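You operate a simulated robot arm through the tools that you are given. There is no shell and no other tool.

The job below is to be done with a simulated robot arm. You get a single attempt, and the scene is never put back.

TASK
Put things in order on the top of the green bench. At the end: the white card stands where the rough pad stood; the short teal brush stands on top of the brown medium tile; the rough pad stands where the orange sand-glass stood; the orange sand-glass is on the cream tin; whatever was shut is shut again. Leave all else as you found it, and nothing knocked over. Set down upright: sand-glass.

Only the result counts: the job must be done as asked and must still hold three seconds after the hand-in. Knocking over, shifting, dropping, spilling or breaking anything else fails it.

THE ROBOT
A 7-joint arm with a two-finger gripper, fixed in place. Base frame: the origin is on the floor under the middle of its stand, x ahead of it, y to its left, z up; the work surface is at about z = 0.885. Readings come in m, degrees, newtons and seconds.
With the tool pointing down near the work surface it reaches from about 0.34 to 0.72 m from the base axis. Its first joint turns from -66.0 to 66.0 degrees. Payload 2.45 kg.
Tool frame: the origin (TCP) lies between the finger pads and is the grasp point; the fingertips stand 0.026 m ahead of it; z points along the fingers, y is the line along which they close. The gripper opens to 0.096 m; its body begins 0.069 m behind the TCP.
Orientation is that of the tool frame in the base frame, as a unit quaternion [x, y, z, w]. With the fingers straight down and closing along the base's y, the tool's x points along the base's -x, its y along +y and its z along -z.

THE INTERFACE
- The arm moves only by the tool step_arm. Its argument "commands" is a list that holds one entry, the list of rows, each a list of 6 numbers: the shift along the tool's x, y, z in units of 25 mm (1.0 is 25 mm), then the turn, a rotation vector about the tool's x, y, z in units of 5 degrees (1.0 is 5 degrees). In form: [[[dx, dy, dz, ax, ay, az], ...]]. A call has 1 to 20 rows; each row shifts and turns the commanded pose from where the row before left it, along the tool's axes as they then stand. "claw" is the closure, from 0 (fully open) to 1 (shut), set as the call begins (left out, the last holds). A call with a number of a shift or a turn outside -1 to 1 is refused whole. Rows are played at 5 a second. More than 0.05 m and 8.6 degrees between two rows, or a gripper value outside its range, and nothing of the call is played. A pose out of reach is approached as far as the arm can. The call stops where the force on the tool passes 40 N (or 10 N more than at its start, if that is more) or the arm is blocked; 0.2 s more then pass. The fingers move at their own pace (about 0.05 m/s each) and stop on an object; they squeeze with about 24 N. The grip force told is the motor's: it shows also when the fingers shut on nothing. Time passes only in rows, and 0.2 s behind the last, so rows that do not move let the fingers close. The reply holds the time, the measured pose of the TCP, the force on the tool along the base axes, the opening and the grip force, in the units named above and with some noise, with the torque about the TCP (base axes, N m) and any sound that the robot's microphone picked up, and new pictures: "pictures" is both (left out), scene, wrist or none.
- Cameras (640 x 400 px; columns grow to the right, rows downward): "scene" is fixed at [0.1577, -0.3833, 1.4296]; the picture's right is [0.85, -0.53, 0.00], its down [-0.27, -0.42, -0.86] and it looks along [0.46, 0.73, -0.50] (base axes); focal length 277 px, centre (320, 200). "wrist" rides on the gripper at [0.082, 0.003, -0.098] in the tool frame; the picture's right is [-0.04, 1.00, 0.00], its down [-0.73, -0.03, -0.68] and it looks along [-0.68, -0.03, 0.73] (tool axes); focal length 256 px, centre (320, 200). There is no depth. A picture from a camera that has moved, and an enlarged one, comes with that camera's place and axes in the base frame and with its lens.
- enlarge(camera, box): a new picture of the part [left, top, right, bottom] of that camera's present view, enlarged. The clock stands still meanwhile.
- close_job(): hands the job in; it is judged then, once.

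Nothing tells you positions but the pictures and the camera data. Unless the task says otherwise, let go and move clear before handing in.

The tools are called by a JSON object that holds its "fn" and its "kwargs". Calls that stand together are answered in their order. step_arm: Moves the arm, as the interface text tells. Its arguments: {"type":"object","properties":{"commands":{"type":"array"},"claw":{"type":"number"},"pictures":{"type":"string","enum":["both","scene","wrist","none"]}},"required":["commands"]} The other tools are called the same way: enlarge (camera, box) takes an enlarged picture of a part of a camera's view; close_job () hands the job in.

At the start:

```text
time: 0.0
tool_pos: [0.3606, 0.1686, 1.2092]
orientation: [0.001, 1.0, 0.0, 0.001]
ft_force: [0.2, -0.1, -0.8]
torque: [0.03, -0.02, 0.0]
grip_width: 0.096
grasp_force: 0.1
```

scene: 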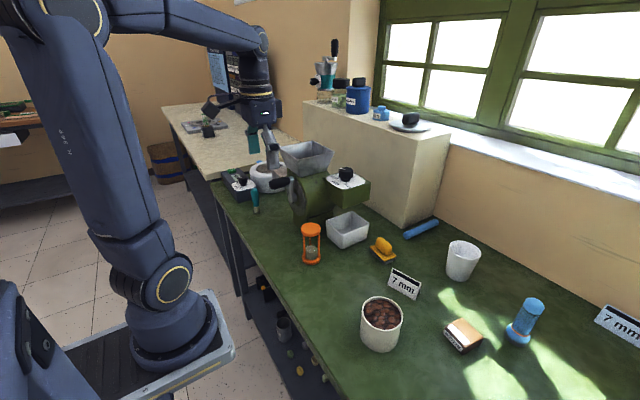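
wrist: 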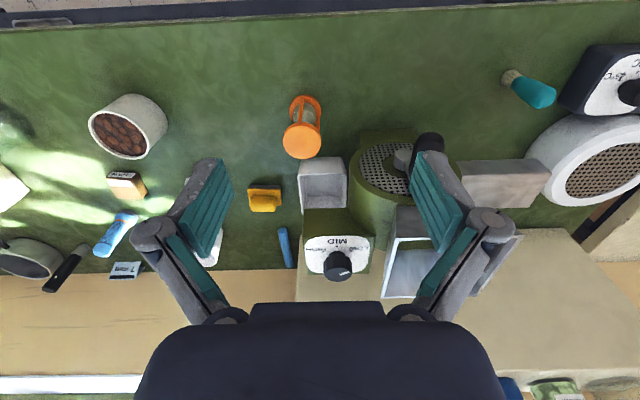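

I see a green bench with an orange sand-glass, a white tin, a yellow object, a cup, beans in a can, a wooden-looking pad or tile, a blue brush and "7 mm" cards. I'll enlarge the pictures to identify each thing before moving.

{"fn": "enlarge", "kwargs": {"camera": "scene", "box": [200, 120, 400, 245]}}

{"fn": "enlarge", "kwargs": {"camera": "scene", "box": [280, 200, 480, 325]}}

{"fn": "enlarge", "kwargs": {"camera": "scene", "box": [340, 230, 640, 400]}}

{"fn": "enlarge", "kwargs": {"camera": "wrist", "box": [0, 60, 240, 300]}}

{"fn": "enlarge", "kwargs": {"camera": "wrist", "box": [220, 80, 460, 300]}}

{"fn": "enlarge", "kwargs": {"camera": "wrist", "box": [440, 20, 640, 260]}}

```text
3.20 times, centred on (300, 182) of scene
camera zoom: at [0.1577, -0.3833, 1.4296], right [0.85, -0.53, 0.0], down [-0.27, -0.42, -0.86], along [0.46, 0.73, -0.5], focal length 886 px, centre (384, 256)
```

zoom: 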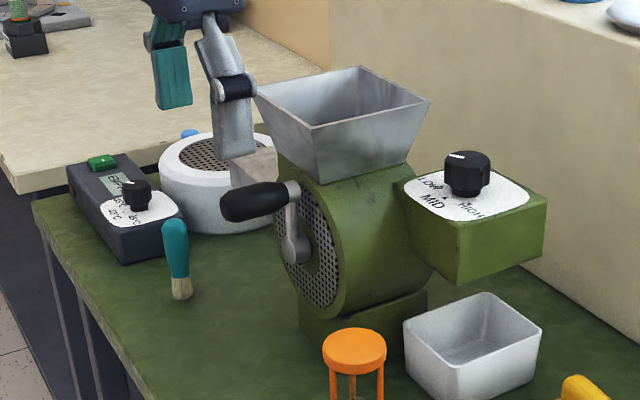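

```text
3.20 times, centred on (380, 262) of scene
camera zoom: at [0.1577, -0.3833, 1.4296], right [0.85, -0.53, 0.0], down [-0.27, -0.42, -0.86], along [0.46, 0.73, -0.5], focal length 886 px, centre (128, 0)
```

zoom: 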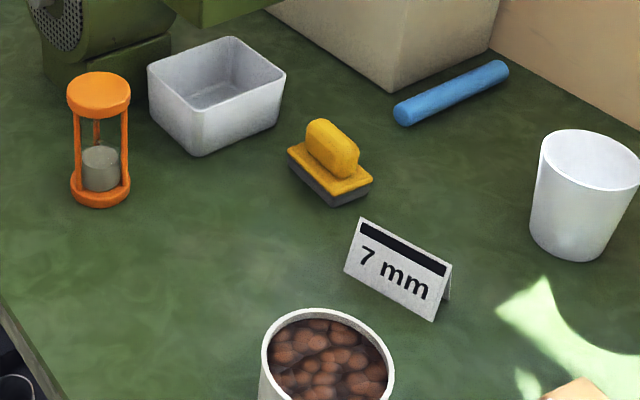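

```text
2.13 times, centred on (490, 315) of scene
camera zoom: at [0.1577, -0.3833, 1.4296], right [0.85, -0.53, 0.0], down [-0.27, -0.42, -0.86], along [0.46, 0.73, -0.5], focal length 591 px, centre (-43, -45)
```

zoom: 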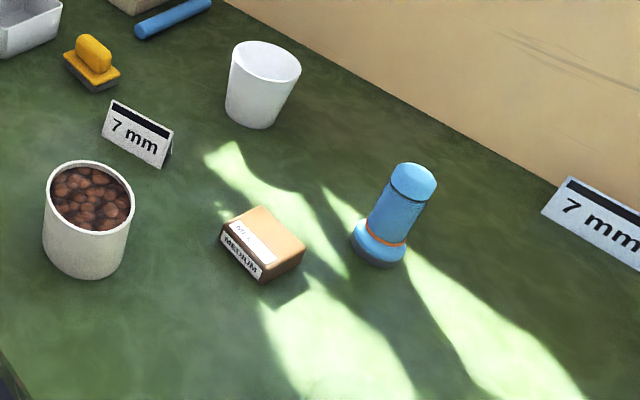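

```text
1.67 times, centred on (120, 180) of wrist
camera zoom: at [0.2775, 0.1702, 1.3071], right [0.04, 1.0, 0.0], down [0.73, -0.03, 0.68], along [0.68, -0.03, -0.73], focal length 427 px, centre (653, 233)
```

zoom: 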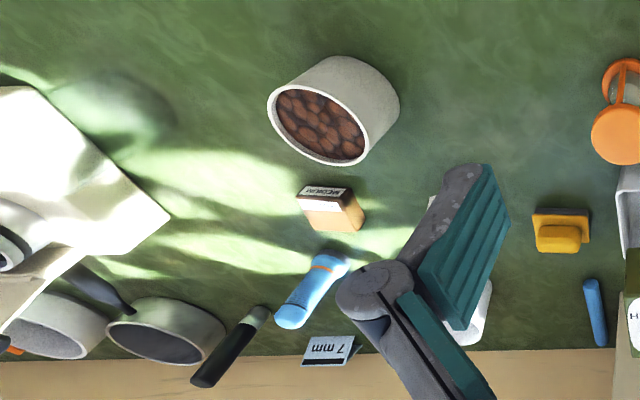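

```text
1.82 times, centred on (340, 190) of wrist
camera zoom: at [0.2775, 0.1702, 1.3071], right [0.04, 1.0, 0.0], down [0.73, -0.03, 0.68], along [0.68, -0.03, -0.73], focal length 465 px, centre (284, 218)
```

zoom: 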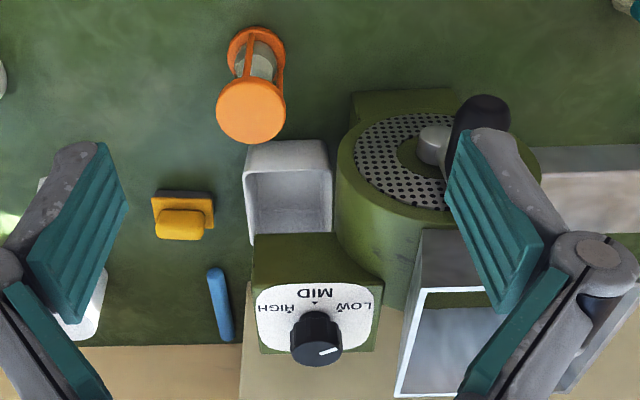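

```text
1.67 times, centred on (540, 140) of wrist
camera zoom: at [0.2775, 0.1702, 1.3071], right [0.04, 1.0, 0.0], down [0.73, -0.03, 0.68], along [0.68, -0.03, -0.73], focal length 427 px, centre (-47, 300)
```

zoom: 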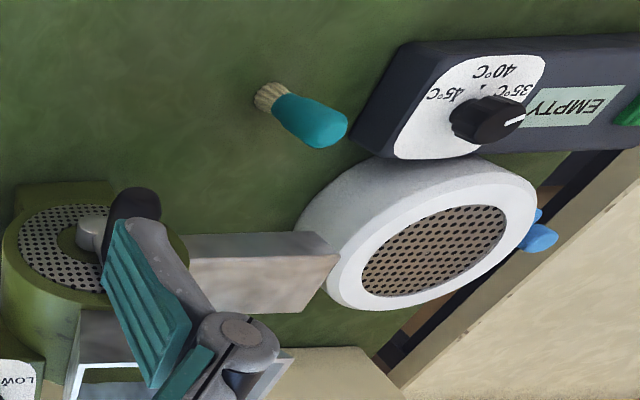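

The bench holds the sand-glass near (0.45, 0.13), the yellow pad near (0.63, 0.03), a white "7 mm" card near (0.585, -0.08), a cream tin with brown contents near (0.46, -0.14) and a brown "MEDIUM" tile further right. I'll move the wrist camera over the right side to look before touching anything.

{"fn": "step_arm", "kwargs": {"commands": [[[0, -1, 0, 0, 0, 0], [0, -1, 0, 0, 0, 0], [0, -1, 0, 0, 0, 0], [0, -1, 0, 0, 0, 0], [0, -1, 0, 0, 0, 0], [0, -1, 0, 0, 0, 0], [0, -1, 0, 0, 0, 0], [0, -1, 0, 0, 0, 0], [0, -1, 0, 0, 0, 0], [0, -1, 0, 0, 0, 0], [0, -1, 0, 0, 0, 0], [0, -1, 0, 0, 0, 0], [0, -1, 0, 0, 0, 0], [0, -1, 0, 0, 0, 0]]], "claw": 0}}

```text
time: 3.0
tool_pos: [0.3599, -0.1791, 1.2099]
orientation: [0.001, 1.0, 0.001, 0.0]
ft_force: [-0.4, -0.4, 0.6]
torque: [0.01, -0.01, 0.04]
grip_width: 0.0956
grasp_force: 0.1
camera wrist: at [0.2772, -0.1788, 1.3068], right [0.04, 1.0, 0.0], down [0.73, -0.03, 0.68], along [0.68, -0.03, -0.73], focal length 256 px, centre (320, 200)
```

scene: 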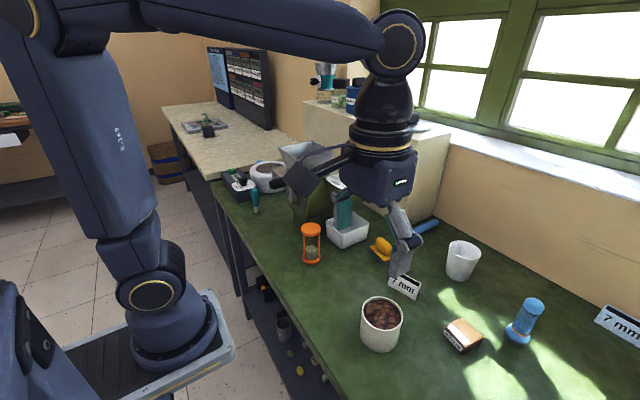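
wrist: 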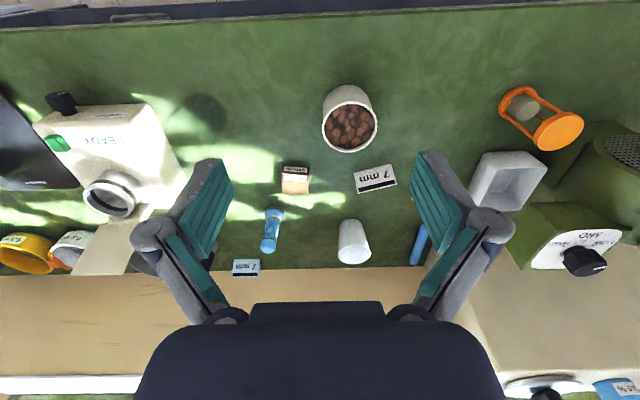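

{"fn": "enlarge", "kwargs": {"camera": "wrist", "box": [0, 70, 240, 290]}}

{"fn": "enlarge", "kwargs": {"camera": "wrist", "box": [220, 70, 440, 290]}}

{"fn": "enlarge", "kwargs": {"camera": "wrist", "box": [400, 70, 640, 290]}}

{"fn": "step_arm", "kwargs": {"commands": [[[0, -1, 0, 0, 0, 0], [0, -1, 0, 0, 0, 0], [0, -1, 0, 0, 0, 0], [0, -1, 0, 0, 0, 0], [0, -1, 0, 0, 0, 0], [0, -1, 0, 0, 0, 0], [0, -1, 0, 0, 0, 0], [0, -1, 0, 0, 0, 0], [0, -1, 0, 0, 0, 0], [0, -1, 0, 0, 0, 0]]]}}

```text
1.82 times, centred on (120, 180) of wrist
camera zoom: at [0.2772, -0.1788, 1.3068], right [0.04, 1.0, 0.0], down [0.73, -0.03, 0.68], along [0.68, -0.03, -0.73], focal length 465 px, centre (684, 236)
```

zoom: 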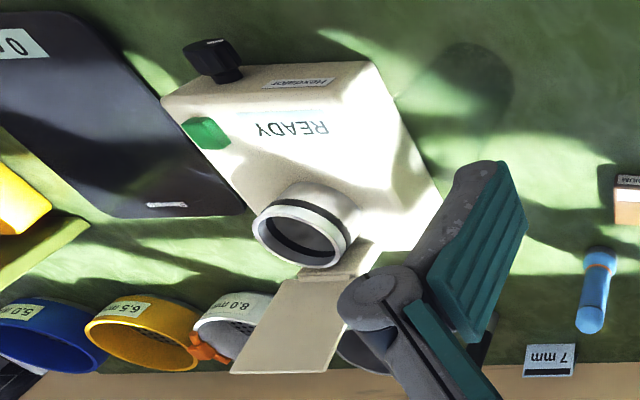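

```text
1.82 times, centred on (330, 180) of wrist
camera zoom: at [0.2772, -0.1788, 1.3068], right [0.04, 1.0, 0.0], down [0.73, -0.03, 0.68], along [0.68, -0.03, -0.73], focal length 465 px, centre (302, 236)
```

zoom: 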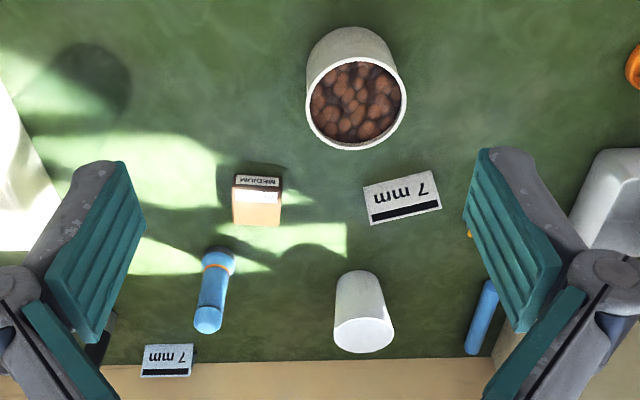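

```text
1.82 times, centred on (520, 180) of wrist
camera zoom: at [0.2772, -0.1788, 1.3068], right [0.04, 1.0, 0.0], down [0.73, -0.03, 0.68], along [0.68, -0.03, -0.73], focal length 465 px, centre (-44, 236)
```

zoom: 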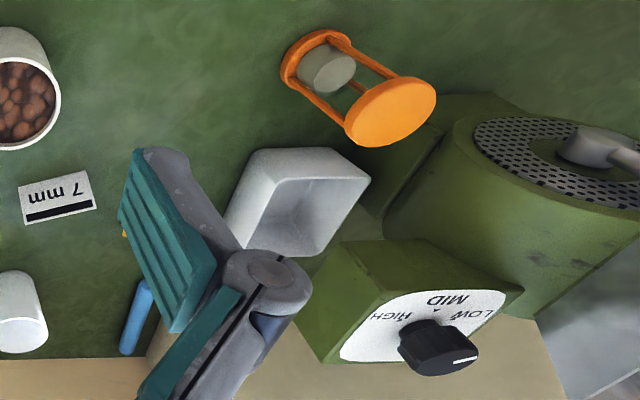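

```text
time: 5.2
tool_pos: [0.3594, -0.4327, 1.2095]
orientation: [-0.001, 1.0, 0.0, -0.001]
ft_force: [-0.5, 0.4, 0.1]
torque: [-0.02, -0.02, 0.03]
grip_width: 0.0959
grasp_force: 0.2
camera wrist: at [0.2774, -0.4313, 1.3067], right [0.04, 1.0, 0.0], down [0.73, -0.03, 0.68], along [0.68, -0.03, -0.73], focal length 256 px, centre (320, 200)
```

scene: 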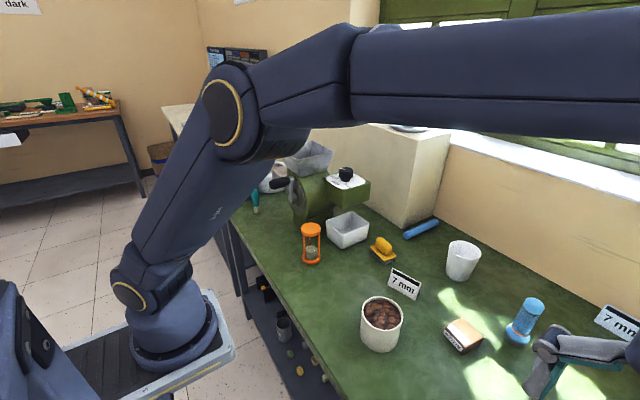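
wrist: 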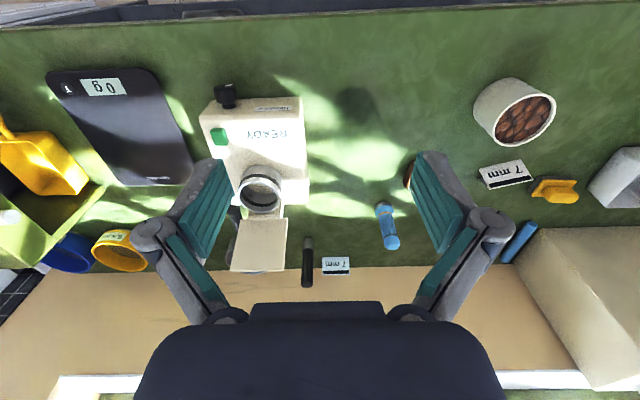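

{"fn": "enlarge", "kwargs": {"camera": "scene", "box": [430, 225, 510, 290]}}

{"fn": "enlarge", "kwargs": {"camera": "scene", "box": [345, 285, 425, 360]}}

{"fn": "enlarge", "kwargs": {"camera": "scene", "box": [290, 200, 420, 290]}}

{"fn": "enlarge", "kwargs": {"camera": "wrist", "box": [440, 60, 640, 240]}}

{"fn": "enlarge", "kwargs": {"camera": "wrist", "box": [0, 60, 320, 290]}}

{"fn": "enlarge", "kwargs": {"camera": "scene", "box": [430, 280, 640, 400]}}

```text
6.15 times, centred on (470, 258) of scene
camera zoom: at [0.1577, -0.3832, 1.4296], right [0.85, -0.53, 0.0], down [-0.27, -0.42, -0.86], along [0.46, 0.73, -0.5], focal length 1704 px, centre (-603, -154)
```

zoom: 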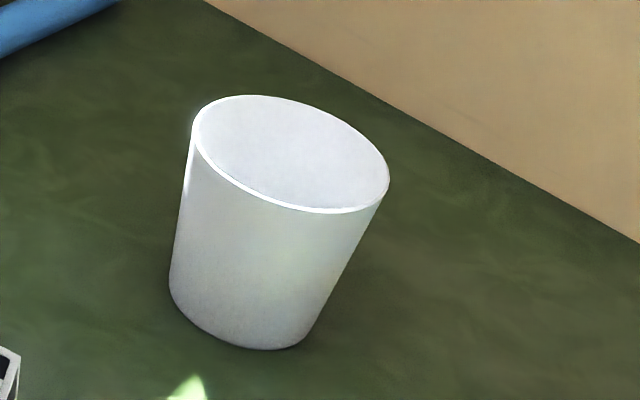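

```text
5.33 times, centred on (385, 322) of scene
camera zoom: at [0.1577, -0.3832, 1.4296], right [0.85, -0.53, 0.0], down [-0.27, -0.42, -0.86], along [0.46, 0.73, -0.5], focal length 1477 px, centre (-27, -453)
```

zoom: 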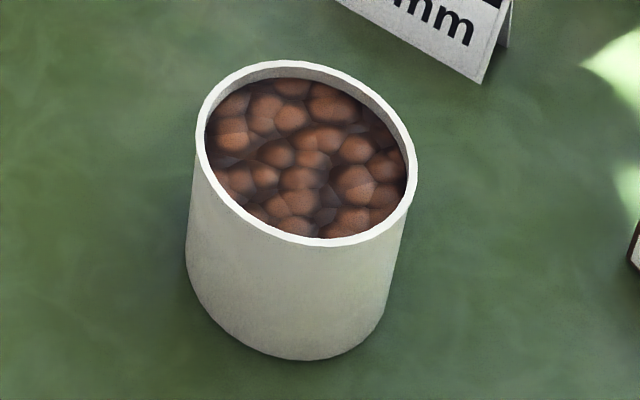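

```text
4.44 times, centred on (355, 245) of scene
camera zoom: at [0.1577, -0.3832, 1.4296], right [0.85, -0.53, 0.0], down [-0.27, -0.42, -0.86], along [0.46, 0.73, -0.5], focal length 1231 px, centre (164, 0)
```

zoom: 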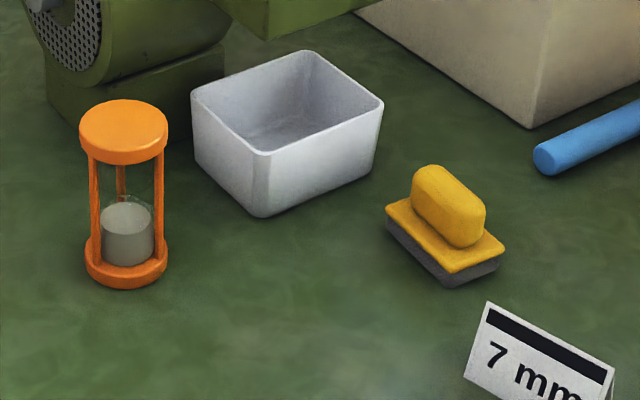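

```text
2.22 times, centred on (540, 150) of wrist
camera zoom: at [0.2774, -0.4313, 1.3067], right [0.04, 1.0, 0.0], down [0.73, -0.03, 0.68], along [0.68, -0.03, -0.73], focal length 569 px, centre (-169, 311)
```

zoom: 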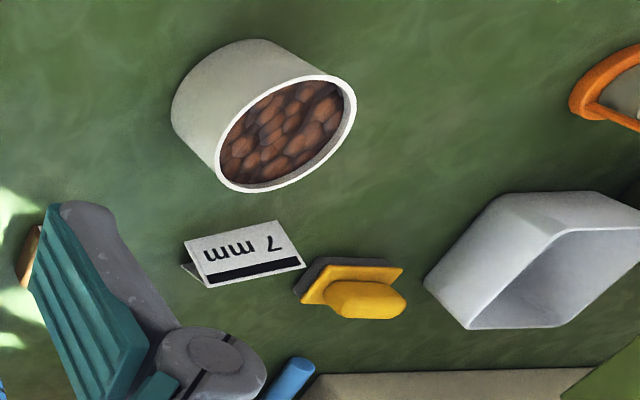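

```text
1.74 times, centred on (160, 175) of wrist
camera zoom: at [0.2774, -0.4313, 1.3067], right [0.04, 1.0, 0.0], down [0.73, -0.03, 0.68], along [0.68, -0.03, -0.73], focal length 445 px, centre (598, 244)
```

zoom: 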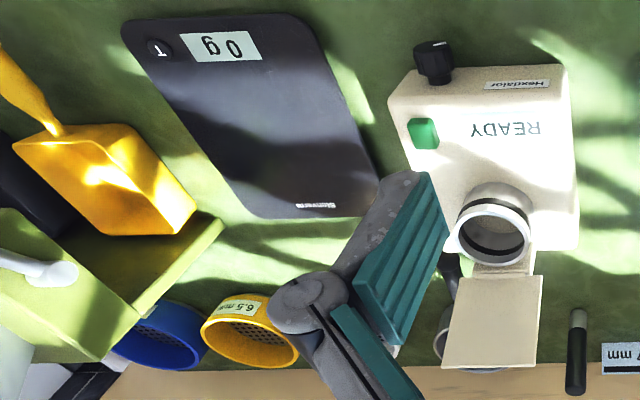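

```text
3.05 times, centred on (535, 340) of scene
camera zoom: at [0.1577, -0.3832, 1.4296], right [0.85, -0.53, 0.0], down [-0.27, -0.42, -0.86], along [0.46, 0.73, -0.5], focal length 844 px, centre (-335, -227)
```

zoom: 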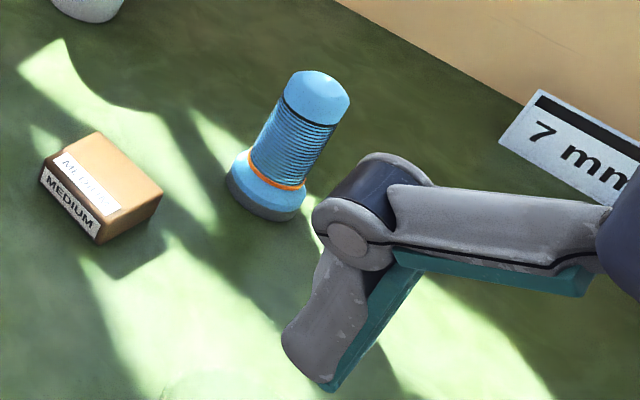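

The cream tin is the round cream can with the brown contents, the white card is the near "7 mm" tent, the rough pad is the yellow-handled grey pad, and the tile is the brown "MEDIUM" block near (0.595, -0.24). Next I'll travel back high above the sand-glass to view it up close.

{"fn": "step_arm", "kwargs": {"commands": [[[0, 1, 0, 0, 0, 0], [0, 1, 0, 0, 0, 0], [0, 1, 0, 0, 0, 0], [0, 1, 0, 0, 0, 0], [0, 1, 0, 0, 0, 0], [0, 1, 0, 0, 0, 0], [0, 1, 0, 0, 0, 0], [0, 1, 0, 0, 0, 0], [0, 1, 0, 0, 0, 0], [0, 1, 0, 0, 0, 0], [0, 1, 0, 0, 0, 0], [0, 1, 0, 0, 0, 0], [0, 1, 0, 0, 0, 0], [0, 1, 0, 0, 0, 0], [0, 1, 0, 0, 0, 0], [0, 1, 0, 0, 0, 0], [0, 1, 0, 0, 0, 0], [0, 1, 0, 0, 0, 0], [0, 1, 0, 0, 0, 0], [0, 1, 0, 0, 0, 0]]], "pictures": "none"}}

{"fn": "step_arm", "kwargs": {"commands": [[[-0.5, 1, 0, 0, 0, 0], [-0.5, 1, 0.5, 0, 0, 0], [-0.5, 0.9, 0.5, 0, 0, 0], [-0.5, 0, 0.5, 0, 0, 0], [-0.5, 0, 0.5, 0, 0, 0], [-0.5, 0, 0, 0, 0, 0], [-0.5, 0, 0, 0, 0, 0], [0, 0, 0, 0, 0, 0]]]}}

```text
time: 9.4
tool_pos: [0.36, 0.0703, 1.2101]
orientation: [0.001, 1.0, 0.0, 0.0]
ft_force: [0.4, 0.0, -0.3]
torque: [-0.02, -0.02, 0.02]
grip_width: 0.0959
grasp_force: 0.0
```

```text
time: 11.2
tool_pos: [0.4477, 0.1422, 1.1597]
orientation: [0.0, 1.0, 0.0, 0.0]
ft_force: [-0.3, 0.0, 0.3]
torque: [0.01, 0.03, -0.02]
grip_width: 0.0961
grasp_force: 0.0
camera wrist: at [0.365, 0.1426, 1.2569], right [0.04, 1.0, 0.0], down [0.73, -0.03, 0.68], along [0.68, -0.03, -0.73], focal length 256 px, centre (320, 200)
```

scene: 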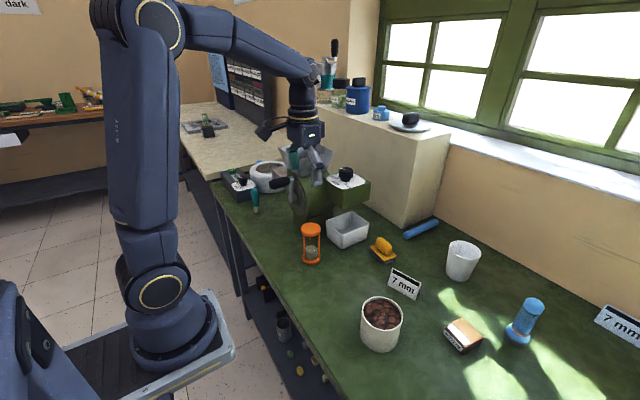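
wrist: 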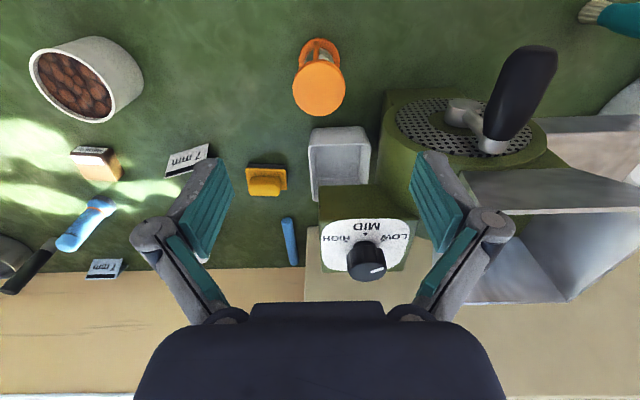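

The sand-glass top is near (0.458, 0.138, 0.99), with the grinder crank clear to its left. I'll narrow the fingers a bit and come down just above it for a check.

{"fn": "step_arm", "kwargs": {"commands": [[[-0.4, -0.16, 0.5, 0, 0, 0], [0, 0, 0.5, 0, 0, 0], [0, 0, 0.7, 0, 0, 0], [0, 0, 0.7, 0, 0, 0], [0, 0, 0.8, 0, 0, 0], [0, 0, 0.8, 0, 0, 0], [0, 0, 0, 0, 0, 0]]], "claw": 0.22}}

```text
time: 12.8
tool_pos: [0.4559, 0.1379, 1.0584]
orientation: [0.0, 1.0, 0.001, 0.0]
ft_force: [-0.1, -0.2, -0.8]
torque: [0.01, 0.03, 0.01]
grip_width: 0.0747
grasp_force: 0.0
camera wrist: at [0.3742, 0.1385, 1.1555], right [0.04, 1.0, 0.0], down [0.73, -0.03, 0.68], along [0.68, -0.03, -0.73], focal length 256 px, centre (320, 200)
```

scene: 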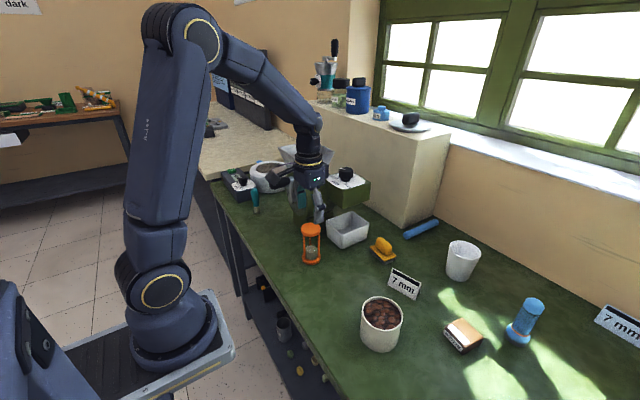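
wrist: 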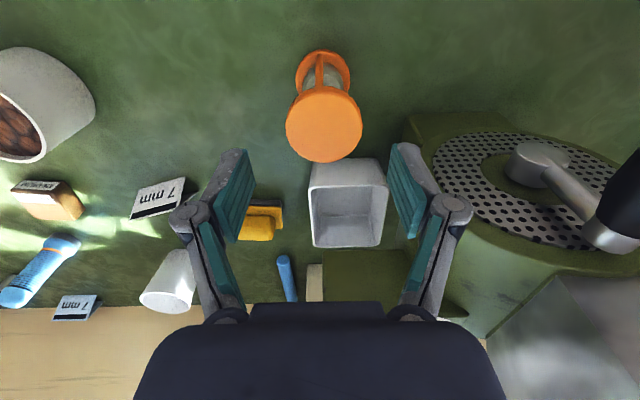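

The disc is centred between the fingers, within about 1 mm. I'll descend so the pads flank the top disc, and look again before closing.

{"fn": "step_arm", "kwargs": {"commands": [[[0, 0, 0.6, 0, 0, 0], [0, 0, 0.6, 0, 0, 0], [0, 0, 0.6, 0, 0, 0], [0, 0, 0.6, 0, 0, 0], [0, 0, 0.6, 0, 0, 0], [0, 0, 0.1, 0, 0, 0], [0, 0, 0, 0, 0, 0]]]}}

```text
time: 14.4
tool_pos: [0.4564, 0.1389, 0.9826]
orientation: [0.0, 1.0, 0.0, 0.001]
ft_force: [0.4, -1.1, 0.3]
torque: [0.01, -0.01, 0.0]
grip_width: 0.0748
grasp_force: 0.0
camera wrist: at [0.3753, 0.1398, 1.0797], right [0.04, 1.0, 0.0], down [0.73, -0.03, 0.68], along [0.68, -0.03, -0.73], focal length 256 px, centre (320, 200)
```

scene: 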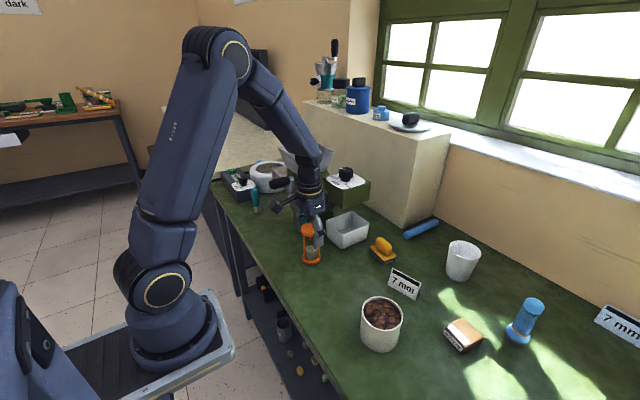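
wrist: 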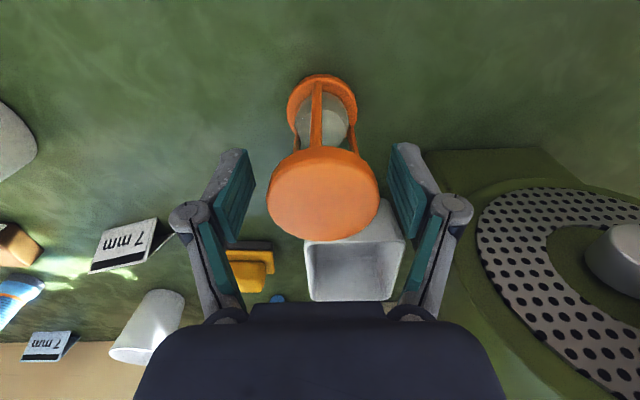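

{"fn": "step_arm", "kwargs": {"commands": [[[0.12, -0.04, 0.1, 0, 0, 0], [0, 0, 0, 0, 0, 0]]], "pictures": "none"}}

{"fn": "step_arm", "kwargs": {"commands": [[[0, 0, 0, 0, 0, 0], [0, 0, 0, 0, 0, 0], [0, 0, 0, 0, 0, 0], [0, 0, 0, 0, 0, 0], [0, 0, 0, 0, 0, 0]]], "claw": 1}}

```text
time: 15.0
tool_pos: [0.4538, 0.1359, 0.9798]
orientation: [0.0, 1.0, 0.0, 0.0]
ft_force: [-0.3, -0.7, 0.4]
torque: [0.01, -0.01, -0.02]
grip_width: 0.0747
grasp_force: 0.1
```

```text
time: 16.2
tool_pos: [0.4539, 0.1375, 0.9796]
orientation: [-0.001, 1.0, 0.0, 0.0]
ft_force: [-1.2, 0.5, 4.3]
torque: [-0.09, -0.02, 0.0]
grip_width: 0.0527
grasp_force: 24.5
camera wrist: at [0.3719, 0.1386, 1.0773], right [0.04, 1.0, 0.0], down [0.73, -0.03, 0.68], along [0.68, -0.03, -0.73], focal length 256 px, centre (320, 200)
```

scene: 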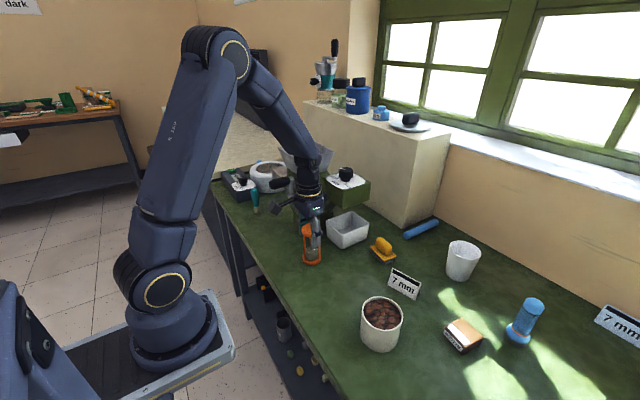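
wrist: 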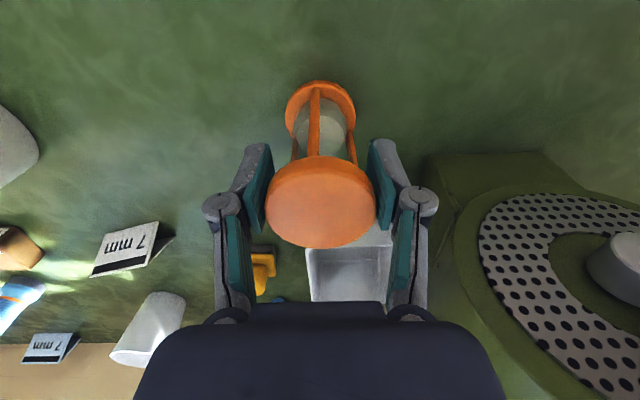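

The sand-glass is gripped (width 52.7 mm). I'll lift it straight up and check it hangs true.

{"fn": "step_arm", "kwargs": {"commands": [[[0, 0, -0.4, 0, 0, 0], [0, 0, -0.6, 0, 0, 0], [0, 0, -0.8, 0, 0, 0], [0, 0, -0.8, 0, 0, 0], [0, 0, -0.8, 0, 0, 0], [0, 0, -0.8, 0, 0, 0], [0, 0, -0.6, 0, 0, 0], [0, 0, 0, 0, 0, 0]]]}}

```text
time: 18.0
tool_pos: [0.4546, 0.1363, 1.0986]
orientation: [-0.001, 1.0, 0.001, -0.001]
ft_force: [-0.9, -0.1, -1.3]
torque: [-0.02, 0.0, 0.0]
grip_width: 0.0527
grasp_force: 23.6
camera wrist: at [0.3728, 0.1378, 1.197], right [0.04, 1.0, 0.0], down [0.73, -0.03, 0.68], along [0.68, -0.03, -0.73], focal length 256 px, centre (320, 200)
```

scene: 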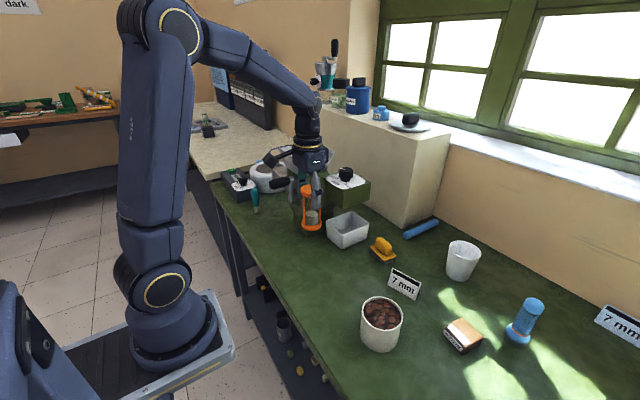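
wrist: 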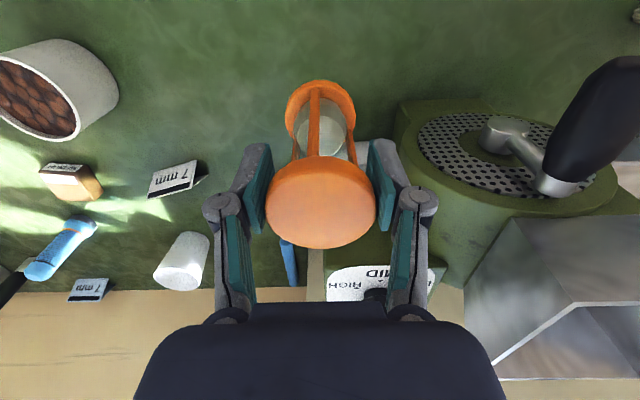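

It hangs upright. I'll carry it part of the way toward the tin and take the tin's position from that view.

{"fn": "step_arm", "kwargs": {"commands": [[[0, -0.4, 0, 0, 0, 0], [0, -0.8, 0, 0, 0, 0], [0, -1, 0, 0, 0, 0], [0, -1, 0, 0, 0, 0], [0, -1, 0, 0, 0, 0], [0, -1, 0, 0, 0, 0], [0, -0.8, 0, 0, 0, 0], [0, -0.4, 0, 0, 0, 0], [0, 0, 0, 0, 0, 0]]]}}

```text
time: 20.0
tool_pos: [0.4535, -0.0226, 1.1002]
orientation: [0.0, 1.0, 0.0, 0.0]
ft_force: [0.0, -0.2, -1.0]
torque: [0.01, -0.02, -0.01]
grip_width: 0.0526
grasp_force: 23.8
camera wrist: at [0.3718, -0.0216, 1.1977], right [0.04, 1.0, 0.0], down [0.73, -0.03, 0.68], along [0.68, -0.03, -0.73], focal length 256 px, centre (320, 200)
```

scene: 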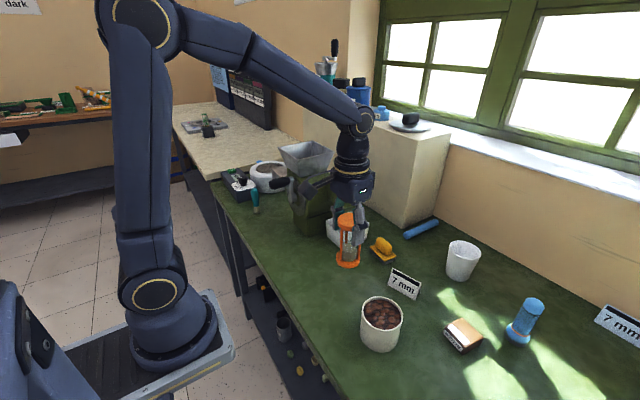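
wrist: 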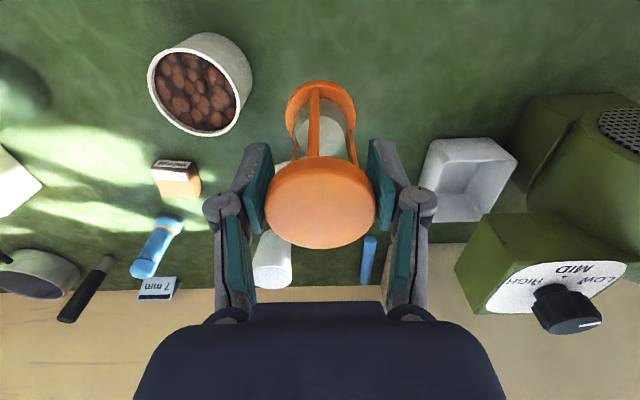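

{"fn": "enlarge", "kwargs": {"camera": "wrist", "box": [130, 20, 270, 150]}}

{"fn": "enlarge", "kwargs": {"camera": "scene", "box": [340, 280, 420, 360]}}

```text
3.08 times, centred on (200, 85) of wrist
camera zoom: at [0.3718, -0.0216, 1.1977], right [0.04, 1.0, 0.0], down [0.73, -0.03, 0.68], along [0.68, -0.03, -0.73], focal length 788 px, centre (689, 554)
```

zoom: 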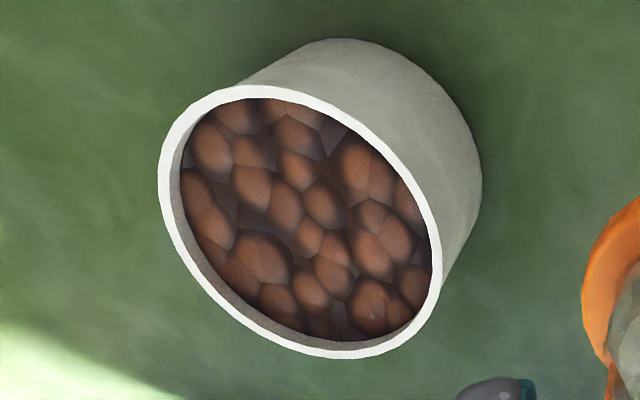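

```text
5.00 times, centred on (380, 320) of scene
camera zoom: at [0.1577, -0.3833, 1.4296], right [0.85, -0.53, 0.0], down [-0.27, -0.42, -0.86], along [0.46, 0.73, -0.5], focal length 1385 px, centre (20, -400)
```

zoom: 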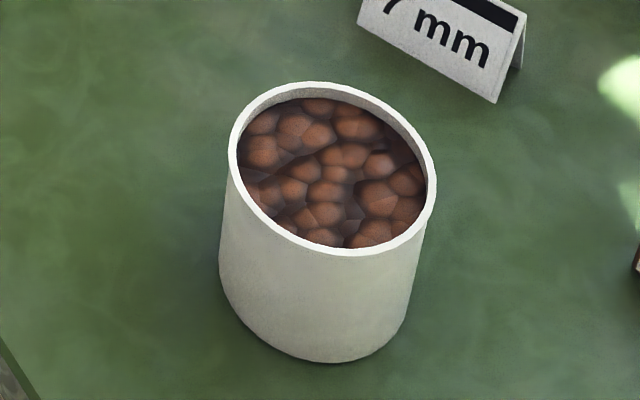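

The tin's rim is centred at about (0.4546, -0.1416), z≈0.960, inner width about 74 mm. I'll bring the sand-glass over its centre and look.

{"fn": "step_arm", "kwargs": {"commands": [[[0, -0.4, 0, 0, 0, 0], [-0.04, -0.8, 0, 0, 0, 0], [0, -1, 0, 0, 0, 0], [0, -1, 0, 0, 0, 0], [0, -0.8, 0, 0, 0, 0], [0, -0.5, 0, 0, 0, 0], [0, -0.26, 0.4, 0, 0, 0], [0, 0, 0.4, 0, 0, 0], [0, 0, 0.4, 0, 0, 0], [0, 0, 0, 0, 0, 0]]]}}

```text
time: 22.2
tool_pos: [0.4549, -0.1419, 1.0694]
orientation: [0.0, 1.0, 0.0, 0.0]
ft_force: [-0.4, -0.4, -0.9]
torque: [0.06, 0.0, -0.01]
grip_width: 0.0528
grasp_force: 24.0
camera wrist: at [0.3729, -0.141, 1.167], right [0.04, 1.0, 0.0], down [0.73, -0.03, 0.68], along [0.68, -0.03, -0.73], focal length 256 px, centre (320, 200)
```

scene: 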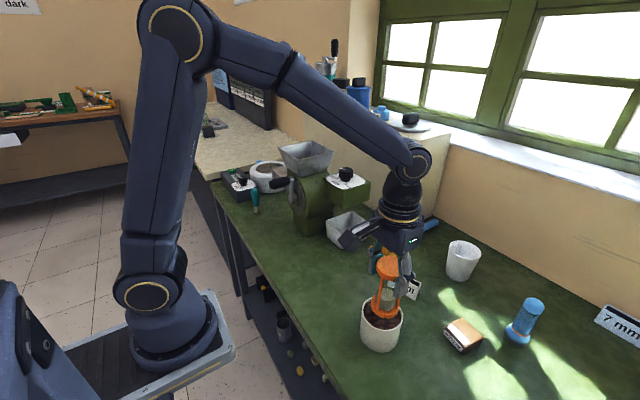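
wrist: 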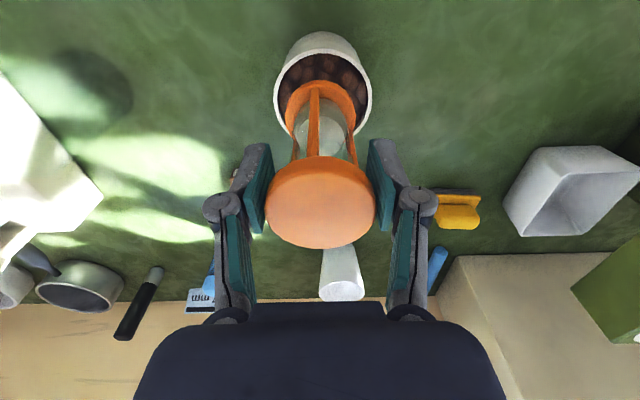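

{"fn": "enlarge", "kwargs": {"camera": "scene", "box": [330, 240, 450, 360]}}

{"fn": "enlarge", "kwargs": {"camera": "wrist", "box": [250, 20, 400, 170]}}

```text
3.33 times, centred on (390, 300) of scene
camera zoom: at [0.1577, -0.3833, 1.4296], right [0.85, -0.53, 0.0], down [-0.27, -0.42, -0.86], along [0.46, 0.73, -0.5], focal length 923 px, centre (87, -133)
```

zoom: 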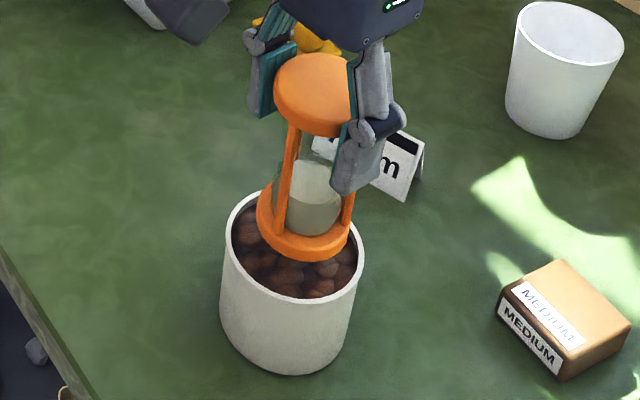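

```text
2.67 times, centred on (325, 95) of wrist
camera zoom: at [0.3729, -0.141, 1.167], right [0.04, 1.0, 0.0], down [0.73, -0.03, 0.68], along [0.68, -0.03, -0.73], focal length 683 px, centre (307, 480)
```

zoom: 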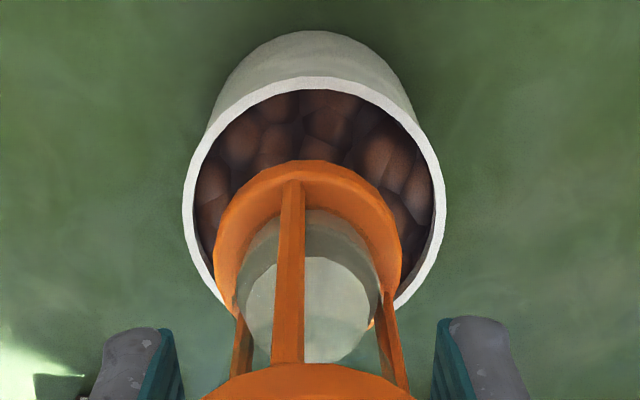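

The glass base is centred over the tin within about 2 mm. I'll lower it gently toward the contents, watching the force.

{"fn": "step_arm", "kwargs": {"commands": [[[0, 0.06, 0.2, 0, 0, 0], [0, 0, 0.2, 0, 0, 0], [0, 0, 0.2, 0, 0, 0], [0, 0, 0, 0, 0, 0]]], "pictures": "scene"}}

{"fn": "enlarge", "kwargs": {"camera": "scene", "box": [330, 240, 450, 360]}}

```text
time: 23.2
tool_pos: [0.4553, -0.1406, 1.0535]
orientation: [-0.001, 1.0, 0.001, 0.0]
ft_force: [-0.4, -0.1, -1.8]
torque: [-0.02, 0.02, -0.04]
grip_width: 0.053
grasp_force: 24.7
```

scene: 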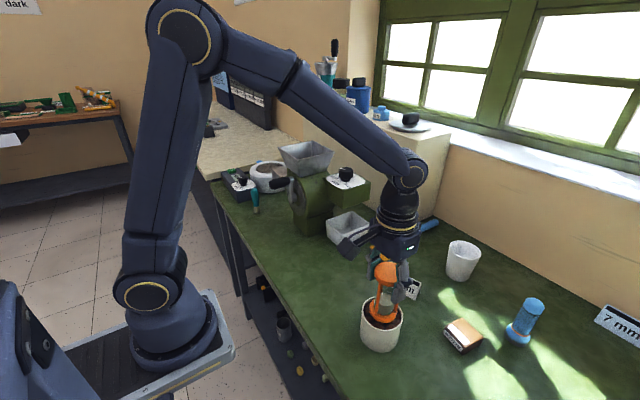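

```text
3.33 times, centred on (390, 300) of scene
camera zoom: at [0.1578, -0.3833, 1.4296], right [0.85, -0.53, 0.0], down [-0.27, -0.42, -0.86], along [0.46, 0.73, -0.5], focal length 923 px, centre (87, -133)
```

zoom: 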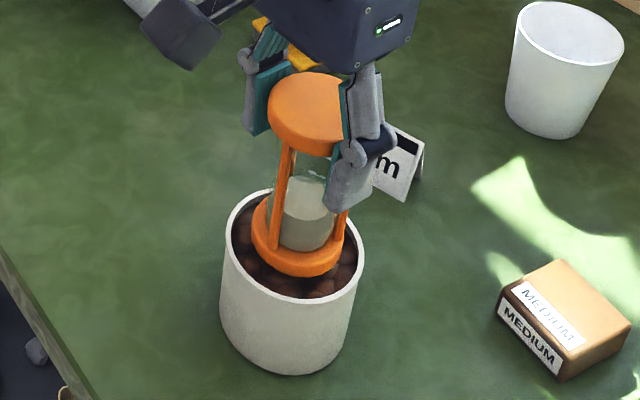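

{"fn": "step_arm", "kwargs": {"commands": [[[0, 0, 0.08, 0, 0, 0], [0, 0, 0.08, 0, 0, 0], [0, 0, 0, 0, 0, 0]]], "pictures": "none"}}

{"fn": "step_arm", "kwargs": {"commands": [[[0, 0, 0.06, 0, 0, 0], [0, 0, 0, 0, 0, 0]]], "pictures": "none"}}

```text
time: 24.0
tool_pos: [0.4549, -0.1401, 1.0509]
orientation: [0.0, 1.0, 0.0, 0.002]
ft_force: [-1.7, 0.5, 16.3]
torque: [0.0, 0.03, -0.04]
grip_width: 0.0532
grasp_force: 24.0
```

```text
time: 24.6
tool_pos: [0.4557, -0.1409, 1.0497]
orientation: [0.001, 1.0, 0.0, 0.0]
ft_force: [-0.5, -1.2, 17.7]
torque: [0.02, -0.21, -0.09]
grip_width: 0.0528
grasp_force: 23.8
```

Contact felt at 16–18 N with the glass seated on the contents. I'll relieve the pressure slightly, then open the fingers.

{"fn": "step_arm", "kwargs": {"commands": [[[0, 0, -0.06, 0, 0, 0], [0, 0, 0, 0, 0, 0], [0, 0, 0, 0, 0, 0]]], "pictures": "none"}}

{"fn": "step_arm", "kwargs": {"commands": [[[0, 0, 0, 0, 0, 0], [0, 0, 0, 0, 0, 0], [0, 0, 0, 0, 0, 0], [0, 0, 0, 0, 0, 0]]], "claw": 0.22}}

```text
time: 25.4
tool_pos: [0.4538, -0.1404, 1.049]
orientation: [-0.001, 1.0, 0.0, -0.001]
ft_force: [0.3, -0.2, -1.1]
torque: [0.01, -0.02, 0.0]
grip_width: 0.0526
grasp_force: 24.3
```

```text
time: 26.4
tool_pos: [0.4547, -0.139, 1.051]
orientation: [0.0, 1.0, 0.0, 0.0]
ft_force: [0.2, 1.5, 0.0]
torque: [0.02, -0.01, 0.01]
grip_width: 0.0749
grasp_force: 0.1
camera wrist: at [0.3729, -0.1397, 1.1478], right [0.04, 1.0, 0.0], down [0.73, -0.03, 0.68], along [0.68, -0.03, -0.73], focal length 256 px, centre (320, 200)
```

scene: 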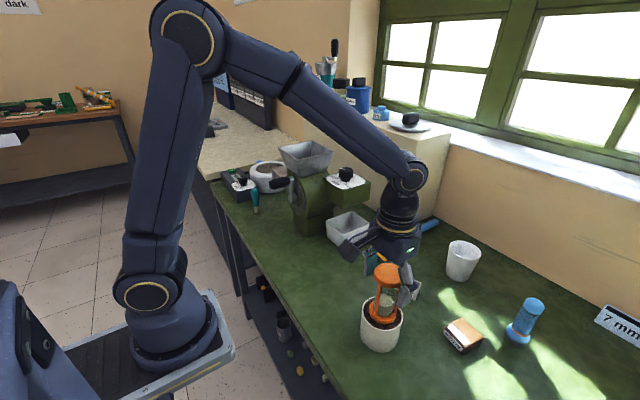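
wrist: 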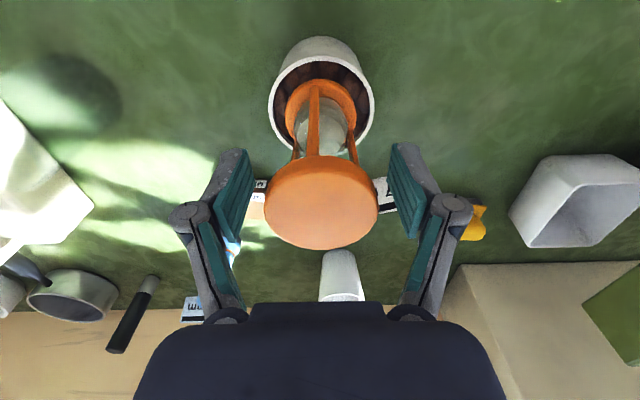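

The glass stands freely on the tin. I'll rise straight up to clear it and confirm.

{"fn": "step_arm", "kwargs": {"commands": [[[0, 0, -0.4, 0, 0, 0], [0, 0, -0.8, 0, 0, 0], [0, 0, -1, 0, 0, 0], [0, 0, -1, 0, 0, 0], [0, 0, -1, 0, 0, 0], [0, 0, -0.8, 0, 0, 0], [0, 0, 0, 0, 0, 0]]]}}

{"fn": "enlarge", "kwargs": {"camera": "scene", "box": [330, 240, 450, 360]}}

```text
time: 28.0
tool_pos: [0.4551, -0.1415, 1.1775]
orientation: [0.001, 1.0, 0.0, 0.0]
ft_force: [0.0, 0.0, -0.3]
torque: [-0.02, 0.0, -0.02]
grip_width: 0.0745
grasp_force: 0.2
camera wrist: at [0.373, -0.1404, 1.2743], right [0.04, 1.0, 0.0], down [0.73, -0.03, 0.68], along [0.68, -0.03, -0.73], focal length 256 px, centre (320, 200)
```

scene: 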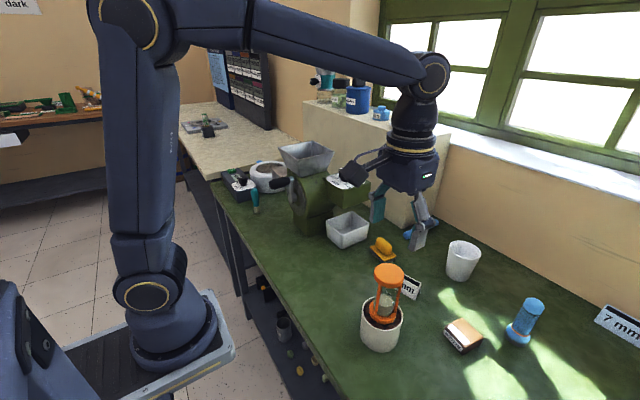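
wrist: 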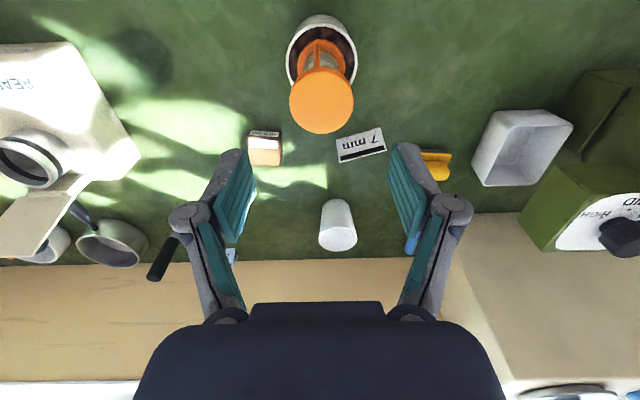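

```text
3.33 times, centred on (390, 300) of scene
camera zoom: at [0.1577, -0.3833, 1.4296], right [0.85, -0.53, 0.0], down [-0.27, -0.42, -0.86], along [0.46, 0.73, -0.5], focal length 923 px, centre (87, -133)
```

zoom: 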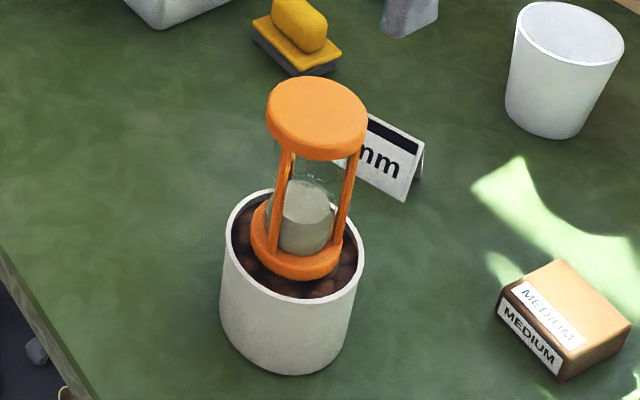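

The sand-glass stands upright on the tin. Next is the rough pad; I'll move high toward it to measure its position and direction.

{"fn": "step_arm", "kwargs": {"commands": [[[-0.4, 0.8, 0, 0, 0, 0], [-0.5, 0.9, 0, 0, 0, 0], [-0.6, 0.9, 0, 0, 0, 0], [-0.6, 0.9, 0, 0, 0, 0], [-0.6, 0.9, 0, 0, 0, 0], [-0.6, 0.9, 0, 0, 0, 0], [-0.6, 0.9, 0, 0, 0, 0], [-0.3, 0.6, 0, 0, 0, 0], [0, 0, 0, 0, 0, 0]]], "claw": 0.22}}

```text
time: 30.0
tool_pos: [0.5612, 0.0303, 1.1757]
orientation: [0.001, 1.0, -0.001, -0.001]
ft_force: [-0.3, 0.2, -0.2]
torque: [0.0, -0.02, -0.04]
grip_width: 0.0748
grasp_force: 0.0
camera wrist: at [0.4791, 0.0314, 1.2726], right [0.04, 1.0, 0.0], down [0.73, -0.03, 0.68], along [0.68, -0.03, -0.73], focal length 256 px, centre (320, 200)
```

scene: 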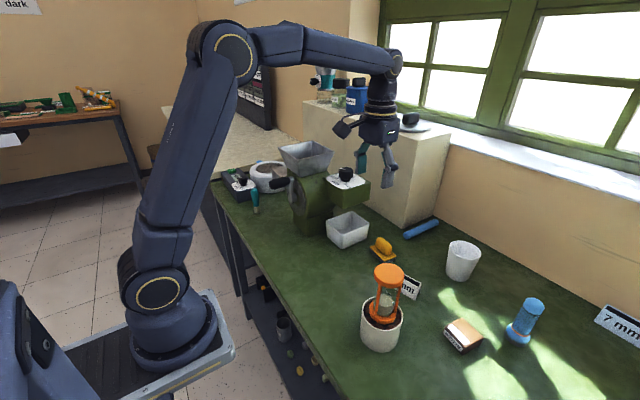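
wrist: 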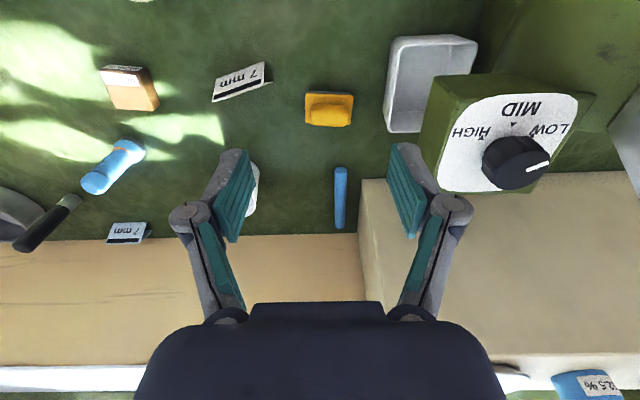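

{"fn": "enlarge", "kwargs": {"camera": "wrist", "box": [200, 40, 400, 240]}}

{"fn": "enlarge", "kwargs": {"camera": "scene", "box": [340, 220, 440, 300]}}

```text
2.00 times, centred on (300, 140) of wrist
camera zoom: at [0.4791, 0.0314, 1.2726], right [0.04, 1.0, 0.0], down [0.73, -0.03, 0.68], along [0.68, -0.03, -0.73], focal length 512 px, centre (360, 320)
```

zoom: 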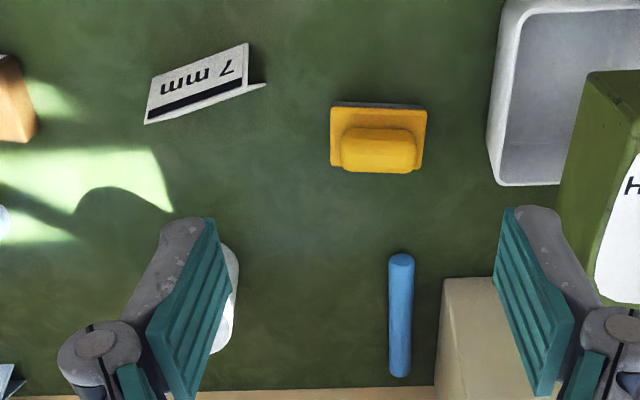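

```text
5.00 times, centred on (390, 260) of scene
camera zoom: at [0.1578, -0.3832, 1.4296], right [0.85, -0.53, 0.0], down [-0.27, -0.42, -0.86], along [0.46, 0.73, -0.5], focal length 1385 px, centre (-30, -100)
```

zoom: 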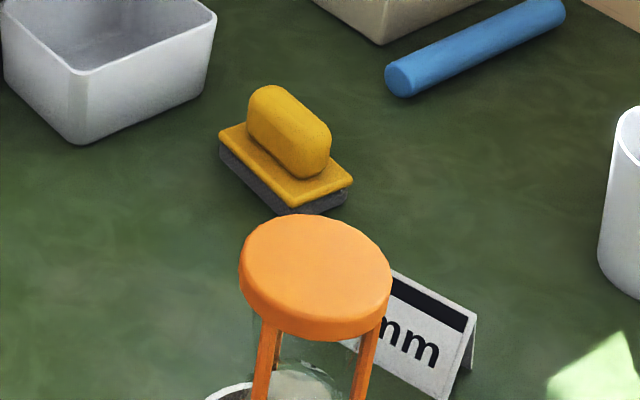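

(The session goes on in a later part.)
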